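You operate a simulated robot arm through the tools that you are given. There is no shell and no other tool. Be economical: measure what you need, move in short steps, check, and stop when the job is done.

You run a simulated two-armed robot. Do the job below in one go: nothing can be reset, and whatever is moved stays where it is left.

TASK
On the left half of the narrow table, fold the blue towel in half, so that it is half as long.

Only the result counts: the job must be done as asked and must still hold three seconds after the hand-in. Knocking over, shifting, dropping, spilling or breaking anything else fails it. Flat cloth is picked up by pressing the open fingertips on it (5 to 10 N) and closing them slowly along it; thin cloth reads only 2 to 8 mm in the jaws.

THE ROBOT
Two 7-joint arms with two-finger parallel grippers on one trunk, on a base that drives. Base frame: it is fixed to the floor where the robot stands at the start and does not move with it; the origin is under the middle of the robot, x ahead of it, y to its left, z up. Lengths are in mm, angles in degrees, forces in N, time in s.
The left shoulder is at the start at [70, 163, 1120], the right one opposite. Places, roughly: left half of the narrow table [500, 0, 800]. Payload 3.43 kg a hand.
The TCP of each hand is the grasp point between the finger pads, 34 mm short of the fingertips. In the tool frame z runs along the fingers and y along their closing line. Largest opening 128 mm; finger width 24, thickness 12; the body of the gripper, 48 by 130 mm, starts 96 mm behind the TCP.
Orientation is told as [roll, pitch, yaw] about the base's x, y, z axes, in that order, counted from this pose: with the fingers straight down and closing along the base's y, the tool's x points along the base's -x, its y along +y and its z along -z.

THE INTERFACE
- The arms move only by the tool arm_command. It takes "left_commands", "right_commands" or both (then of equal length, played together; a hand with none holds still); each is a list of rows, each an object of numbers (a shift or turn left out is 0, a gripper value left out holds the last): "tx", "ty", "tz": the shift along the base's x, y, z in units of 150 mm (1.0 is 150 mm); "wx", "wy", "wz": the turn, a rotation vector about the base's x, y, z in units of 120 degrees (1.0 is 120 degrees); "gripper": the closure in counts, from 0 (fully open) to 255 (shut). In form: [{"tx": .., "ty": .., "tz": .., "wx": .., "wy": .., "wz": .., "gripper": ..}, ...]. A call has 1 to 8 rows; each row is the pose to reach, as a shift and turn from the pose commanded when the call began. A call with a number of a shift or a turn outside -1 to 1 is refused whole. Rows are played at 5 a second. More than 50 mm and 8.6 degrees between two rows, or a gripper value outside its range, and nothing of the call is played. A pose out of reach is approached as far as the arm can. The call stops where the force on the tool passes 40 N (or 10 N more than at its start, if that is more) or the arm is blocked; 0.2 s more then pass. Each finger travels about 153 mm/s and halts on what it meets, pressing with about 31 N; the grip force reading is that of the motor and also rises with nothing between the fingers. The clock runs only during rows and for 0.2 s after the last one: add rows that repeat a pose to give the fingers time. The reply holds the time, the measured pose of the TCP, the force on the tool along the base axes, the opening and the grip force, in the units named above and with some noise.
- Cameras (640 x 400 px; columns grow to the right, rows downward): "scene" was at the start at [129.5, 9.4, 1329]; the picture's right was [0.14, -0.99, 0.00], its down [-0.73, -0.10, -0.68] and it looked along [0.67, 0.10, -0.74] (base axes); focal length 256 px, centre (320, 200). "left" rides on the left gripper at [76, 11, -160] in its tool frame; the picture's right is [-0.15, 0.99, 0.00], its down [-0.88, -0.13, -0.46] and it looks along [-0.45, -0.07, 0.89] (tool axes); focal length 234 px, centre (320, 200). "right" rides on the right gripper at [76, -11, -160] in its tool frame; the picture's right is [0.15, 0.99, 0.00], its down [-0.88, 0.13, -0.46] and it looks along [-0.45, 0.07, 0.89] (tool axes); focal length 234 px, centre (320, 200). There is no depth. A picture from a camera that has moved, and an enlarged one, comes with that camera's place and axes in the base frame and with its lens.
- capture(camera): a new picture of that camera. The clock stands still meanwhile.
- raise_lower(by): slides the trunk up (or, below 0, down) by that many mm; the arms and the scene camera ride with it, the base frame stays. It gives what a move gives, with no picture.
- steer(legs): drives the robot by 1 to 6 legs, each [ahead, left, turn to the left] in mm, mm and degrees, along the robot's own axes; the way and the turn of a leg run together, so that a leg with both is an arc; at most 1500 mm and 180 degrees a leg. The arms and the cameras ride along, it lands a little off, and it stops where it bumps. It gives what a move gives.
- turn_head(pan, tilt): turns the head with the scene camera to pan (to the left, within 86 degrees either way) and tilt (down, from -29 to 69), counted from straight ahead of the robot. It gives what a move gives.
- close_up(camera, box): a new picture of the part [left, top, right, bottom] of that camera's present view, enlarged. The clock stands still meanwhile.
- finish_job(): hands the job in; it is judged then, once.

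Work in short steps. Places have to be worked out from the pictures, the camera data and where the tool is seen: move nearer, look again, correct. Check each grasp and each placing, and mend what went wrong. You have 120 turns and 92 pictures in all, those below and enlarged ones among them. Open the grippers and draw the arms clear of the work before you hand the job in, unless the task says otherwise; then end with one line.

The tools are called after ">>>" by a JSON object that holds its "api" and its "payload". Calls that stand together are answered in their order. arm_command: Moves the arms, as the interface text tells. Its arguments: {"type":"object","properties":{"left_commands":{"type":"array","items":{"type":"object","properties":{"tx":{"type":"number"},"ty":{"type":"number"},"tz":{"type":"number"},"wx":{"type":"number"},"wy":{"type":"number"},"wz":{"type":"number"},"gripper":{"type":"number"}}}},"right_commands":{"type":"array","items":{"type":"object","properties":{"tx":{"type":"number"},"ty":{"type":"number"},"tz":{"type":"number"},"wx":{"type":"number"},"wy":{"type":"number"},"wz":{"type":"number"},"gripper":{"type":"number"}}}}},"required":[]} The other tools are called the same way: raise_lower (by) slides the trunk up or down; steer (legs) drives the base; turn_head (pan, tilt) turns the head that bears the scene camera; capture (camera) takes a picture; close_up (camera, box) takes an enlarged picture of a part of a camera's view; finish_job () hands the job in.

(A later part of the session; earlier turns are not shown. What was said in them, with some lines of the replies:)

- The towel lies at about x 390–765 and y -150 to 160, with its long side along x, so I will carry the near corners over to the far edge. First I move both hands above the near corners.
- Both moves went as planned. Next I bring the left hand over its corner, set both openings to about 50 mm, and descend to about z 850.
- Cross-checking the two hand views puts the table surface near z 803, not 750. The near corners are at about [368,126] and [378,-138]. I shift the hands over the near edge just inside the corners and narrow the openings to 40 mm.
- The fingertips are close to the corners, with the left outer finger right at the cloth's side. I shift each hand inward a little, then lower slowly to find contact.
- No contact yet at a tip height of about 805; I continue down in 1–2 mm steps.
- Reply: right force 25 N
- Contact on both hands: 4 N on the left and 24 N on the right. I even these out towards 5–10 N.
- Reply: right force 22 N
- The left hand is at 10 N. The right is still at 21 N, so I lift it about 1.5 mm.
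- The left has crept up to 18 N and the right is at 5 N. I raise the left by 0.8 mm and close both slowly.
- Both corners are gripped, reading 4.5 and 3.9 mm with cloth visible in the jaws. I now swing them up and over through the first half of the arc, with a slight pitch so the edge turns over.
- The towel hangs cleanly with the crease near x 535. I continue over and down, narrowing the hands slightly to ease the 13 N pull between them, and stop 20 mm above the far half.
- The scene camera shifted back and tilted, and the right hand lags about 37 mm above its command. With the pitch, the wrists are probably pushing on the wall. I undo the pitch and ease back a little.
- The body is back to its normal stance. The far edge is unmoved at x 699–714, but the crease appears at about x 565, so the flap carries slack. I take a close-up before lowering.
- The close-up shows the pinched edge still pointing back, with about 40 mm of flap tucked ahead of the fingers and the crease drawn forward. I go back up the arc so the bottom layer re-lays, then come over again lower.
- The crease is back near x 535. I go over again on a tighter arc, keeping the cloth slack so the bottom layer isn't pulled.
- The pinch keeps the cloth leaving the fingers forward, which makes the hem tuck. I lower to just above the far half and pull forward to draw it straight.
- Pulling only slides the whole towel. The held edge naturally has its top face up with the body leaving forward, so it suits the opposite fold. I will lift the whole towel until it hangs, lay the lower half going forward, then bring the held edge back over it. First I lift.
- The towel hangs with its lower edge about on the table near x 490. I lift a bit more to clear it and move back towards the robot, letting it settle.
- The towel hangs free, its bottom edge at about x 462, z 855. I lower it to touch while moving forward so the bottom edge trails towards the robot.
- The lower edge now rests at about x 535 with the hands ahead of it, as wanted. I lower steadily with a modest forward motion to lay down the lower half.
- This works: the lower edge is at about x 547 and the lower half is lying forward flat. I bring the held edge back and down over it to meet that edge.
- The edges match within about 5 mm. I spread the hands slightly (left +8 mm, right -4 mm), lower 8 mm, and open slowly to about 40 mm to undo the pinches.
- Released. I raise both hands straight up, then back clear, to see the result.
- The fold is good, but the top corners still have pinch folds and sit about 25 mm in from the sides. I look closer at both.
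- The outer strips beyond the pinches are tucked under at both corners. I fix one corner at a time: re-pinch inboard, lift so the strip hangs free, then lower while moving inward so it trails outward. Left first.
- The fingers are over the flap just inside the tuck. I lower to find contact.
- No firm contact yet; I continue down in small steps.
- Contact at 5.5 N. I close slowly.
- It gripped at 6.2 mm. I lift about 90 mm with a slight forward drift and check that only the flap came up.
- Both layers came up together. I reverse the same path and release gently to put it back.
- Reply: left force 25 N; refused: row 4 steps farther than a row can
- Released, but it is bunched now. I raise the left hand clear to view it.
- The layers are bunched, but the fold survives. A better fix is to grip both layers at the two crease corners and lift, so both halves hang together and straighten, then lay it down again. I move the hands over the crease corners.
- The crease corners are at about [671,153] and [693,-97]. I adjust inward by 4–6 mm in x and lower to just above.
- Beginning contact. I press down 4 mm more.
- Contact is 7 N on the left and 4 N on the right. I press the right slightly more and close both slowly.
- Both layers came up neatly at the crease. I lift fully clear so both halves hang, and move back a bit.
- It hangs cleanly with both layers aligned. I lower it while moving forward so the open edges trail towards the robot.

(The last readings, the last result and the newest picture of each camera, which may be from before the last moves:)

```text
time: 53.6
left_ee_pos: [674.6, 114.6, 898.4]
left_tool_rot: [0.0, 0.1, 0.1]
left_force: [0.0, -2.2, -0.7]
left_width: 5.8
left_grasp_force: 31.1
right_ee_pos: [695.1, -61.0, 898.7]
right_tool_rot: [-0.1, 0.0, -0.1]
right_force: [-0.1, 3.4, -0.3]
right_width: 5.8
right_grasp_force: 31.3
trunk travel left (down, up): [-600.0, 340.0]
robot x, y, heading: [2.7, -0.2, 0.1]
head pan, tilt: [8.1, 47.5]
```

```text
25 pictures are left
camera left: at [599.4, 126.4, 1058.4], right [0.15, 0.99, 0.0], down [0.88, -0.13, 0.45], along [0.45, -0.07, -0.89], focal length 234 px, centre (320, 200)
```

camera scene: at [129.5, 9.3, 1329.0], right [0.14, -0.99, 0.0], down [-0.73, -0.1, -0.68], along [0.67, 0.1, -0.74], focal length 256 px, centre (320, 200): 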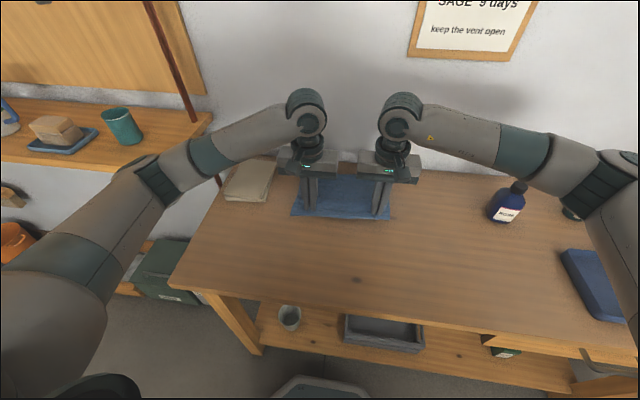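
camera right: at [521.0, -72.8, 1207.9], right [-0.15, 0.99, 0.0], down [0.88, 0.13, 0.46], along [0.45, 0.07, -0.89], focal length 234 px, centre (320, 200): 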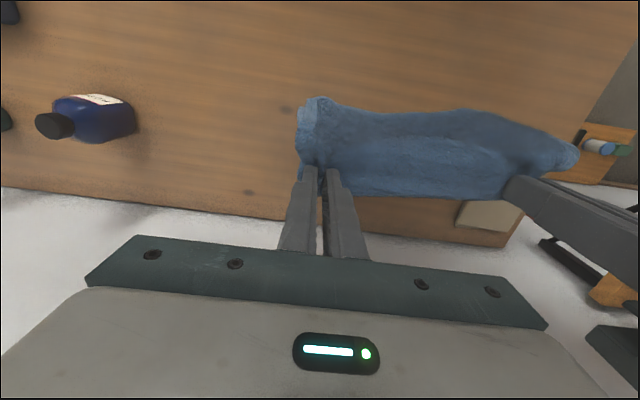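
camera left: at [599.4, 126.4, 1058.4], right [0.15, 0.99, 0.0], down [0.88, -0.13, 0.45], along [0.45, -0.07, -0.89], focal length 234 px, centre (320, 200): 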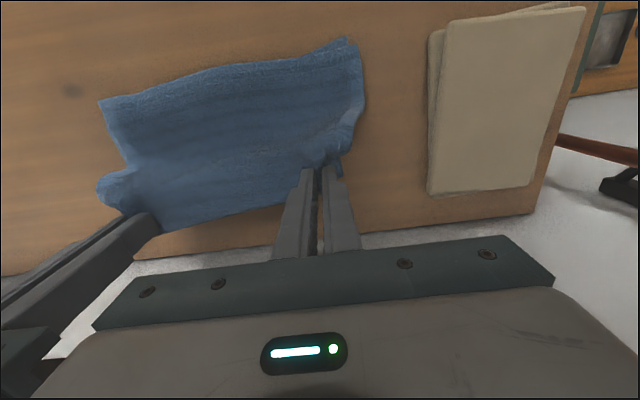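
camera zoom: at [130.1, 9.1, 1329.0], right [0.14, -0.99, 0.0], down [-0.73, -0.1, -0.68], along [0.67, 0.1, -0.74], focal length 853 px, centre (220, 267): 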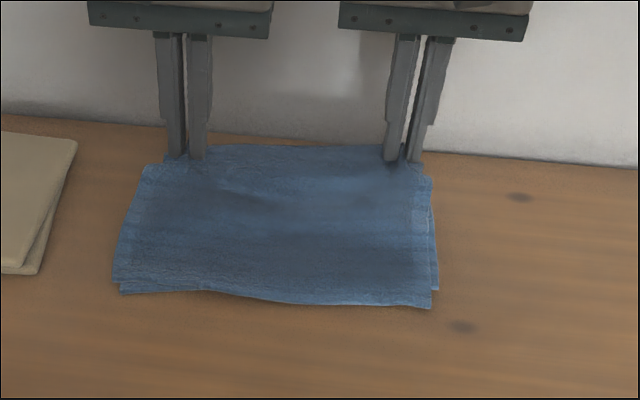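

The tucked corners have straightened and both open edges align. I lower the rest of the way with a little forward travel and slight inward motion, so the crease corners lay outward.

>>> {"api": "arm_command", "payload": {"left_commands": [{"tx": 0.04, "tz": -0.08, "ty": 0.03}, {"tx": 0.08, "tz": -0.16, "ty": 0.03}, {"tx": 0.12, "tz": -0.24, "ty": 0.0}, {"tx": 0.14, "tz": -0.31, "ty": -0.03}, {"tx": 0.15, "tz": -0.36, "ty": -0.06}, {"tx": 0.15, "tz": -0.36, "ty": -0.06}], "right_commands": [{"tx": 0.04, "tz": -0.08, "ty": -0.03}, {"tx": 0.08, "tz": -0.16, "ty": -0.03}, {"tx": 0.12, "tz": -0.24, "ty": 0.0}, {"tx": 0.14, "tz": -0.31, "ty": 0.03}, {"tx": 0.15, "tz": -0.36, "ty": 0.06}, {"tx": 0.15, "tz": -0.36, "ty": 0.06}]}}

>>> {"api": "close_up", "payload": {"camera": "scene", "box": [254, 120, 446, 240]}}

>>> {"api": "capture", "payload": {"camera": "left"}}

>>> {"api": "capture", "payload": {"camera": "right"}}

```text
time: 55.0
left_ee_pos: [700.4, 109.8, 846.8]
left_tool_rot: [0.0, 0.0, 0.1]
left_force: [0.1, 1.5, 1.1]
left_width: 5.6
left_grasp_force: 30.8
right_ee_pos: [715.5, -53.1, 846.5]
right_tool_rot: [0.0, 0.0, 0.0]
right_force: [-0.3, -0.7, 1.2]
right_width: 6.0
right_grasp_force: 30.9
trunk travel left (down, up): [-600.0, 340.0]
robot x, y, heading: [-2.6, 2.5, 0.0]
head pan, tilt: [8.1, 47.5]
```

```text
3.33 times, centred on (350, 180) of scene
camera zoom: at [129.3, 9.3, 1329.1], right [0.14, -0.99, 0.0], down [-0.73, -0.1, -0.68], along [0.67, 0.1, -0.74], focal length 853 px, centre (220, 267)
```

zoom: 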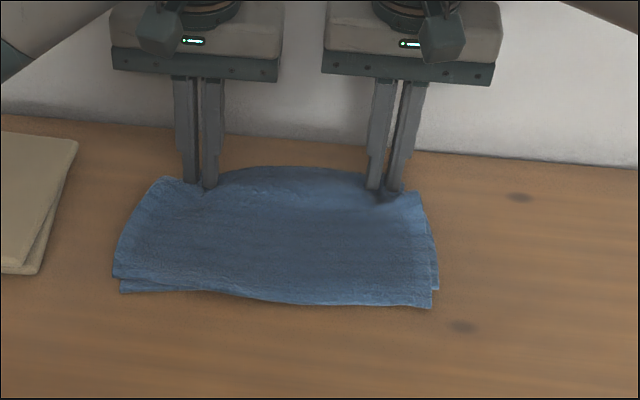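

```text
23 pictures are left
camera left: at [623.5, 120.0, 1005.1], right [0.14, 0.99, 0.0], down [0.88, -0.13, 0.46], along [0.45, -0.07, -0.89], focal length 234 px, centre (320, 200)
```

left: 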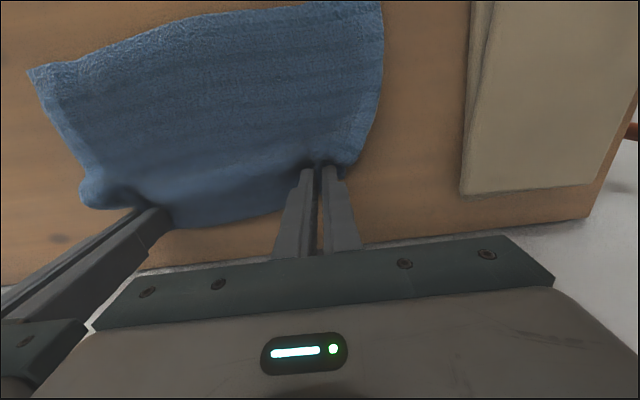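

```text
22 pictures are left
camera right: at [639.1, -64.6, 1006.3], right [-0.15, 0.99, 0.0], down [0.88, 0.13, 0.46], along [0.45, 0.07, -0.89], focal length 234 px, centre (320, 200)
```

right: 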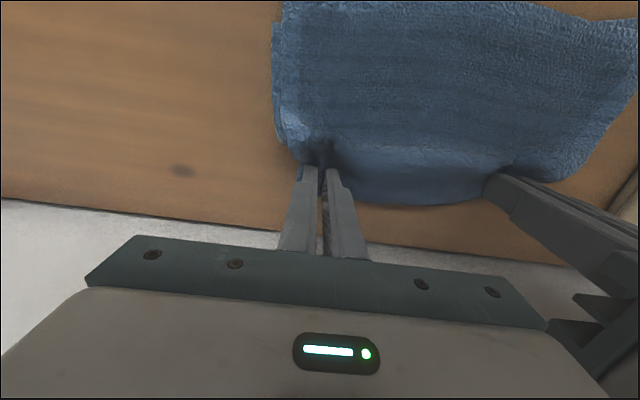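

It looks good. I spread the hands outward about 12 mm each to flatten the crease bulge, press lightly, and open.

>>> {"api": "arm_command", "payload": {"left_commands": [{"ty": 0.04, "tz": -0.01}, {"ty": 0.08, "tz": -0.02}, {"ty": 0.08, "tz": -0.03, "gripper": 243}, {"ty": 0.08, "tz": -0.03, "gripper": 230}, {"ty": 0.08, "tz": -0.03, "gripper": 215}, {"ty": 0.08, "tz": -0.03, "gripper": 200}, {"ty": 0.08, "tz": -0.03, "gripper": 185}, {"ty": 0.08, "tz": -0.03, "gripper": 170}], "right_commands": [{"ty": -0.04, "tz": -0.01}, {"ty": -0.08, "tz": -0.02}, {"ty": -0.08, "tz": -0.03, "gripper": 243}, {"ty": -0.08, "tz": -0.03, "gripper": 230}, {"ty": -0.08, "tz": -0.03, "gripper": 215}, {"ty": -0.08, "tz": -0.03, "gripper": 200}, {"ty": -0.08, "tz": -0.03, "gripper": 185}, {"ty": -0.08, "tz": -0.03, "gripper": 170}]}}

>>> {"api": "arm_command", "payload": {"left_commands": [{"tz": 0.05}, {"tz": 0.2}, {"tz": 0.5}, {"tz": 0.8}, {"tz": 1.0}, {"tz": 1.0, "tx": -0.3, "ty": 0.1}, {"tz": 1.0, "tx": -0.55, "ty": 0.3}, {"tz": 1.0, "tx": -0.8, "ty": 0.5}], "right_commands": [{"tz": 0.05}, {"tz": 0.2}, {"tz": 0.5}, {"tz": 0.8}, {"tz": 1.0}, {"tz": 1.0, "tx": -0.3, "ty": -0.1}, {"tz": 1.0, "tx": -0.55, "ty": -0.3}, {"tz": 1.0, "tx": -0.8, "ty": -0.5}]}}

>>> {"api": "capture", "payload": {"camera": "scene"}}

>>> {"api": "capture", "payload": {"camera": "left"}}

>>> {"api": "capture", "payload": {"camera": "right"}}

```text
time: 56.8
left_ee_pos: [697.8, 121.5, 841.0]
left_tool_rot: [0.0, 0.0, 0.1]
left_force: [-0.1, -0.3, 3.4]
left_width: 41.3
left_grasp_force: 0.0
right_ee_pos: [717.6, -63.0, 843.1]
right_tool_rot: [-0.1, 0.0, -0.1]
right_force: [0.3, -0.4, 1.1]
right_width: 42.3
right_grasp_force: 0.0
trunk travel left (down, up): [-600.0, 340.0]
robot x, y, heading: [0.1, -0.4, -0.1]
head pan, tilt: [8.1, 47.5]
```

```text
time: 58.6
left_ee_pos: [577.7, 192.0, 991.9]
left_tool_rot: [0.0, -0.1, 0.0]
left_force: [-1.1, 0.3, 0.5]
left_width: 42.6
left_grasp_force: 0.1
right_ee_pos: [593.6, -140.6, 994.3]
right_tool_rot: [0.0, 0.0, 0.1]
right_force: [-0.4, 0.1, -0.5]
right_width: 42.5
right_grasp_force: 0.0
trunk travel left (down, up): [-600.0, 340.0]
robot x, y, heading: [-4.4, 1.5, 0.0]
head pan, tilt: [8.1, 47.5]
```

```text
21 pictures are left
camera scene: at [127.1, 9.0, 1329.4], right [0.14, -0.99, 0.0], down [-0.73, -0.1, -0.68], along [0.67, 0.1, -0.74], focal length 256 px, centre (320, 200)
```

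scene: 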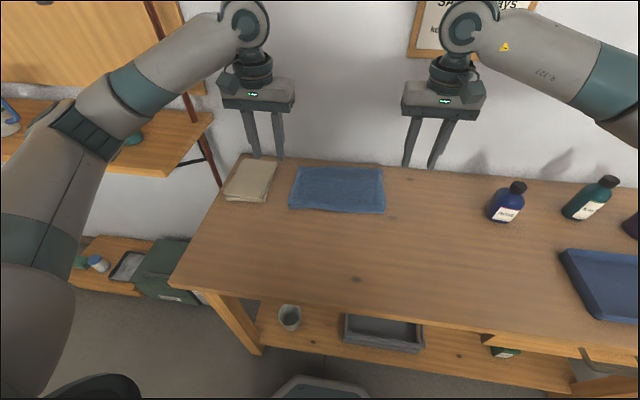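

```text
20 pictures are left
camera left: at [502.6, 203.2, 1151.8], right [0.15, 0.99, 0.0], down [0.88, -0.13, 0.46], along [0.45, -0.07, -0.89], focal length 234 px, centre (320, 200)
```

left: 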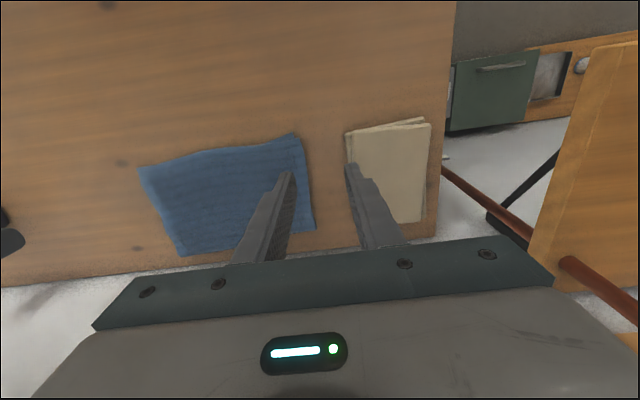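

```text
19 pictures are left
camera right: at [517.2, -153.1, 1154.0], right [-0.15, 0.99, 0.0], down [0.88, 0.13, 0.46], along [0.45, 0.07, -0.89], focal length 234 px, centre (320, 200)
```

right: 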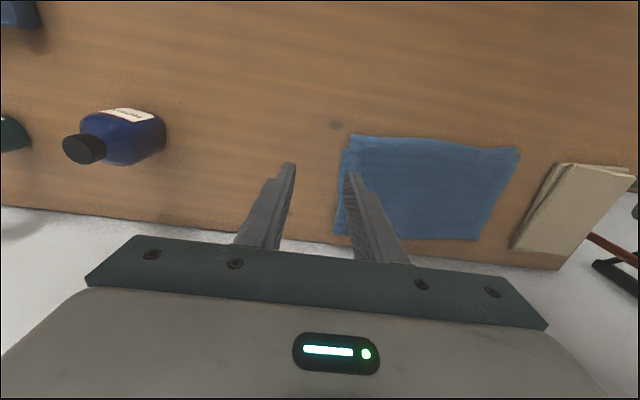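

It now looks like a clean half fold. I take a close-up to confirm.

>>> {"api": "close_up", "payload": {"camera": "scene", "box": [273, 152, 401, 232]}}

>>> {"api": "close_up", "payload": {"camera": "right", "box": [320, 120, 544, 260]}}

```text
5.00 times, centred on (337, 192) of scene
camera zoom: at [127.1, 9.0, 1329.4], right [0.14, -0.99, 0.0], down [-0.73, -0.1, -0.68], along [0.67, 0.1, -0.74], focal length 1280 px, centre (235, 240)
```

zoom: 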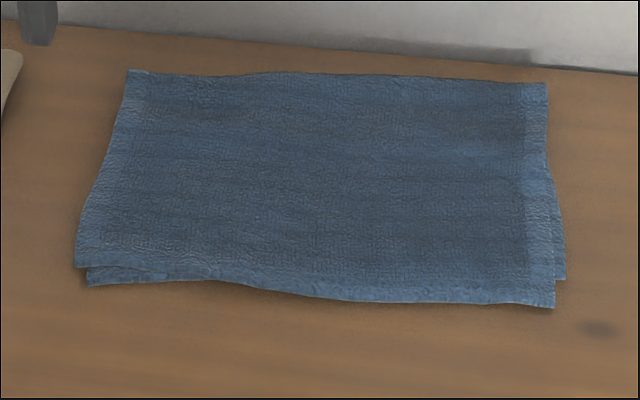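

```text
2.86 times, centred on (432, 190) of right
camera zoom: at [517.2, -153.1, 1154.0], right [-0.15, 0.99, 0.0], down [0.88, 0.13, 0.46], along [0.45, 0.07, -0.89], focal length 669 px, centre (0, 229)
```

zoom: 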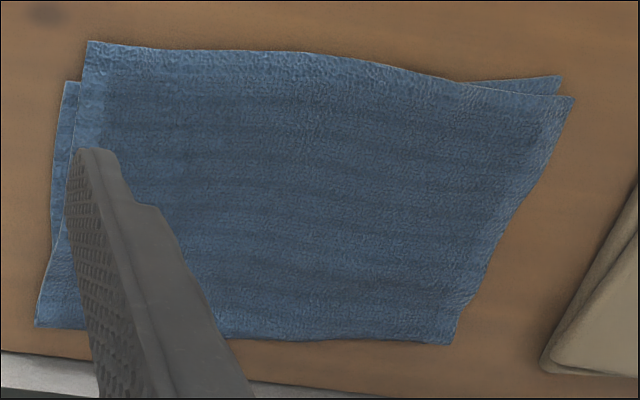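

All corners match within roughly 10–15 mm and it lies flat. I open the grippers and draw the arms clear.

>>> {"api": "arm_command", "payload": {"left_commands": [{"tz": 0.1, "ty": 0.2, "gripper": 100}, {"tz": 0.2, "ty": 0.4, "gripper": 0}, {"tz": 0.25, "ty": 0.65}, {"tz": 0.25, "ty": 0.9}, {"tz": 0.25, "ty": 0.9}], "right_commands": [{"tz": 0.1, "ty": -0.2, "gripper": 100}, {"tz": 0.2, "ty": -0.4, "gripper": 0}, {"tz": 0.25, "ty": -0.6}, {"tz": 0.25, "ty": -0.7}, {"tz": 0.25, "ty": -0.7}]}}

>>> {"api": "capture", "payload": {"camera": "scene"}}

```text
time: 59.8
left_ee_pos: [579.0, 327.3, 1027.9]
left_tool_rot: [-0.1, 0.2, -0.1]
left_force: [0.6, 0.0, 0.5]
left_width: 128.2
left_grasp_force: 0.0
right_ee_pos: [598.3, -241.6, 1028.7]
right_tool_rot: [0.0, 0.1, 0.0]
right_force: [0.2, 0.5, -0.5]
right_width: 128.0
right_grasp_force: 0.1
trunk travel left (down, up): [-600.0, 340.0]
robot x, y, heading: [-2.7, -0.8, 0.2]
head pan, tilt: [8.1, 47.5]
```

```text
16 pictures are left
camera scene: at [130.3, 8.6, 1328.9], right [0.14, -0.99, 0.0], down [-0.73, -0.1, -0.68], along [0.67, 0.1, -0.74], focal length 256 px, centre (320, 200)
```

scene: 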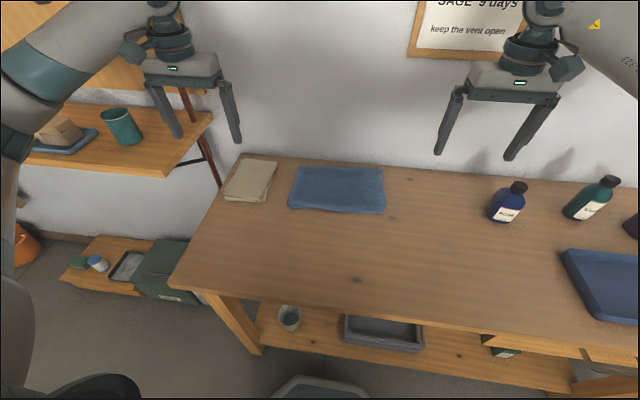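

The towel is folded flat, the other objects look unmoved, and the hands are open and clear. I hand the job in.

>>> {"api": "finish_job", "payload": {}}

```text
The job is handed in.
```

The blue towel is folded in half to half its length, lying flat on the left half of the narrow table with corners matching to about 10–15 mm; it sits about 10–20 mm nearer the back edge than before, and nothing else appears moved.
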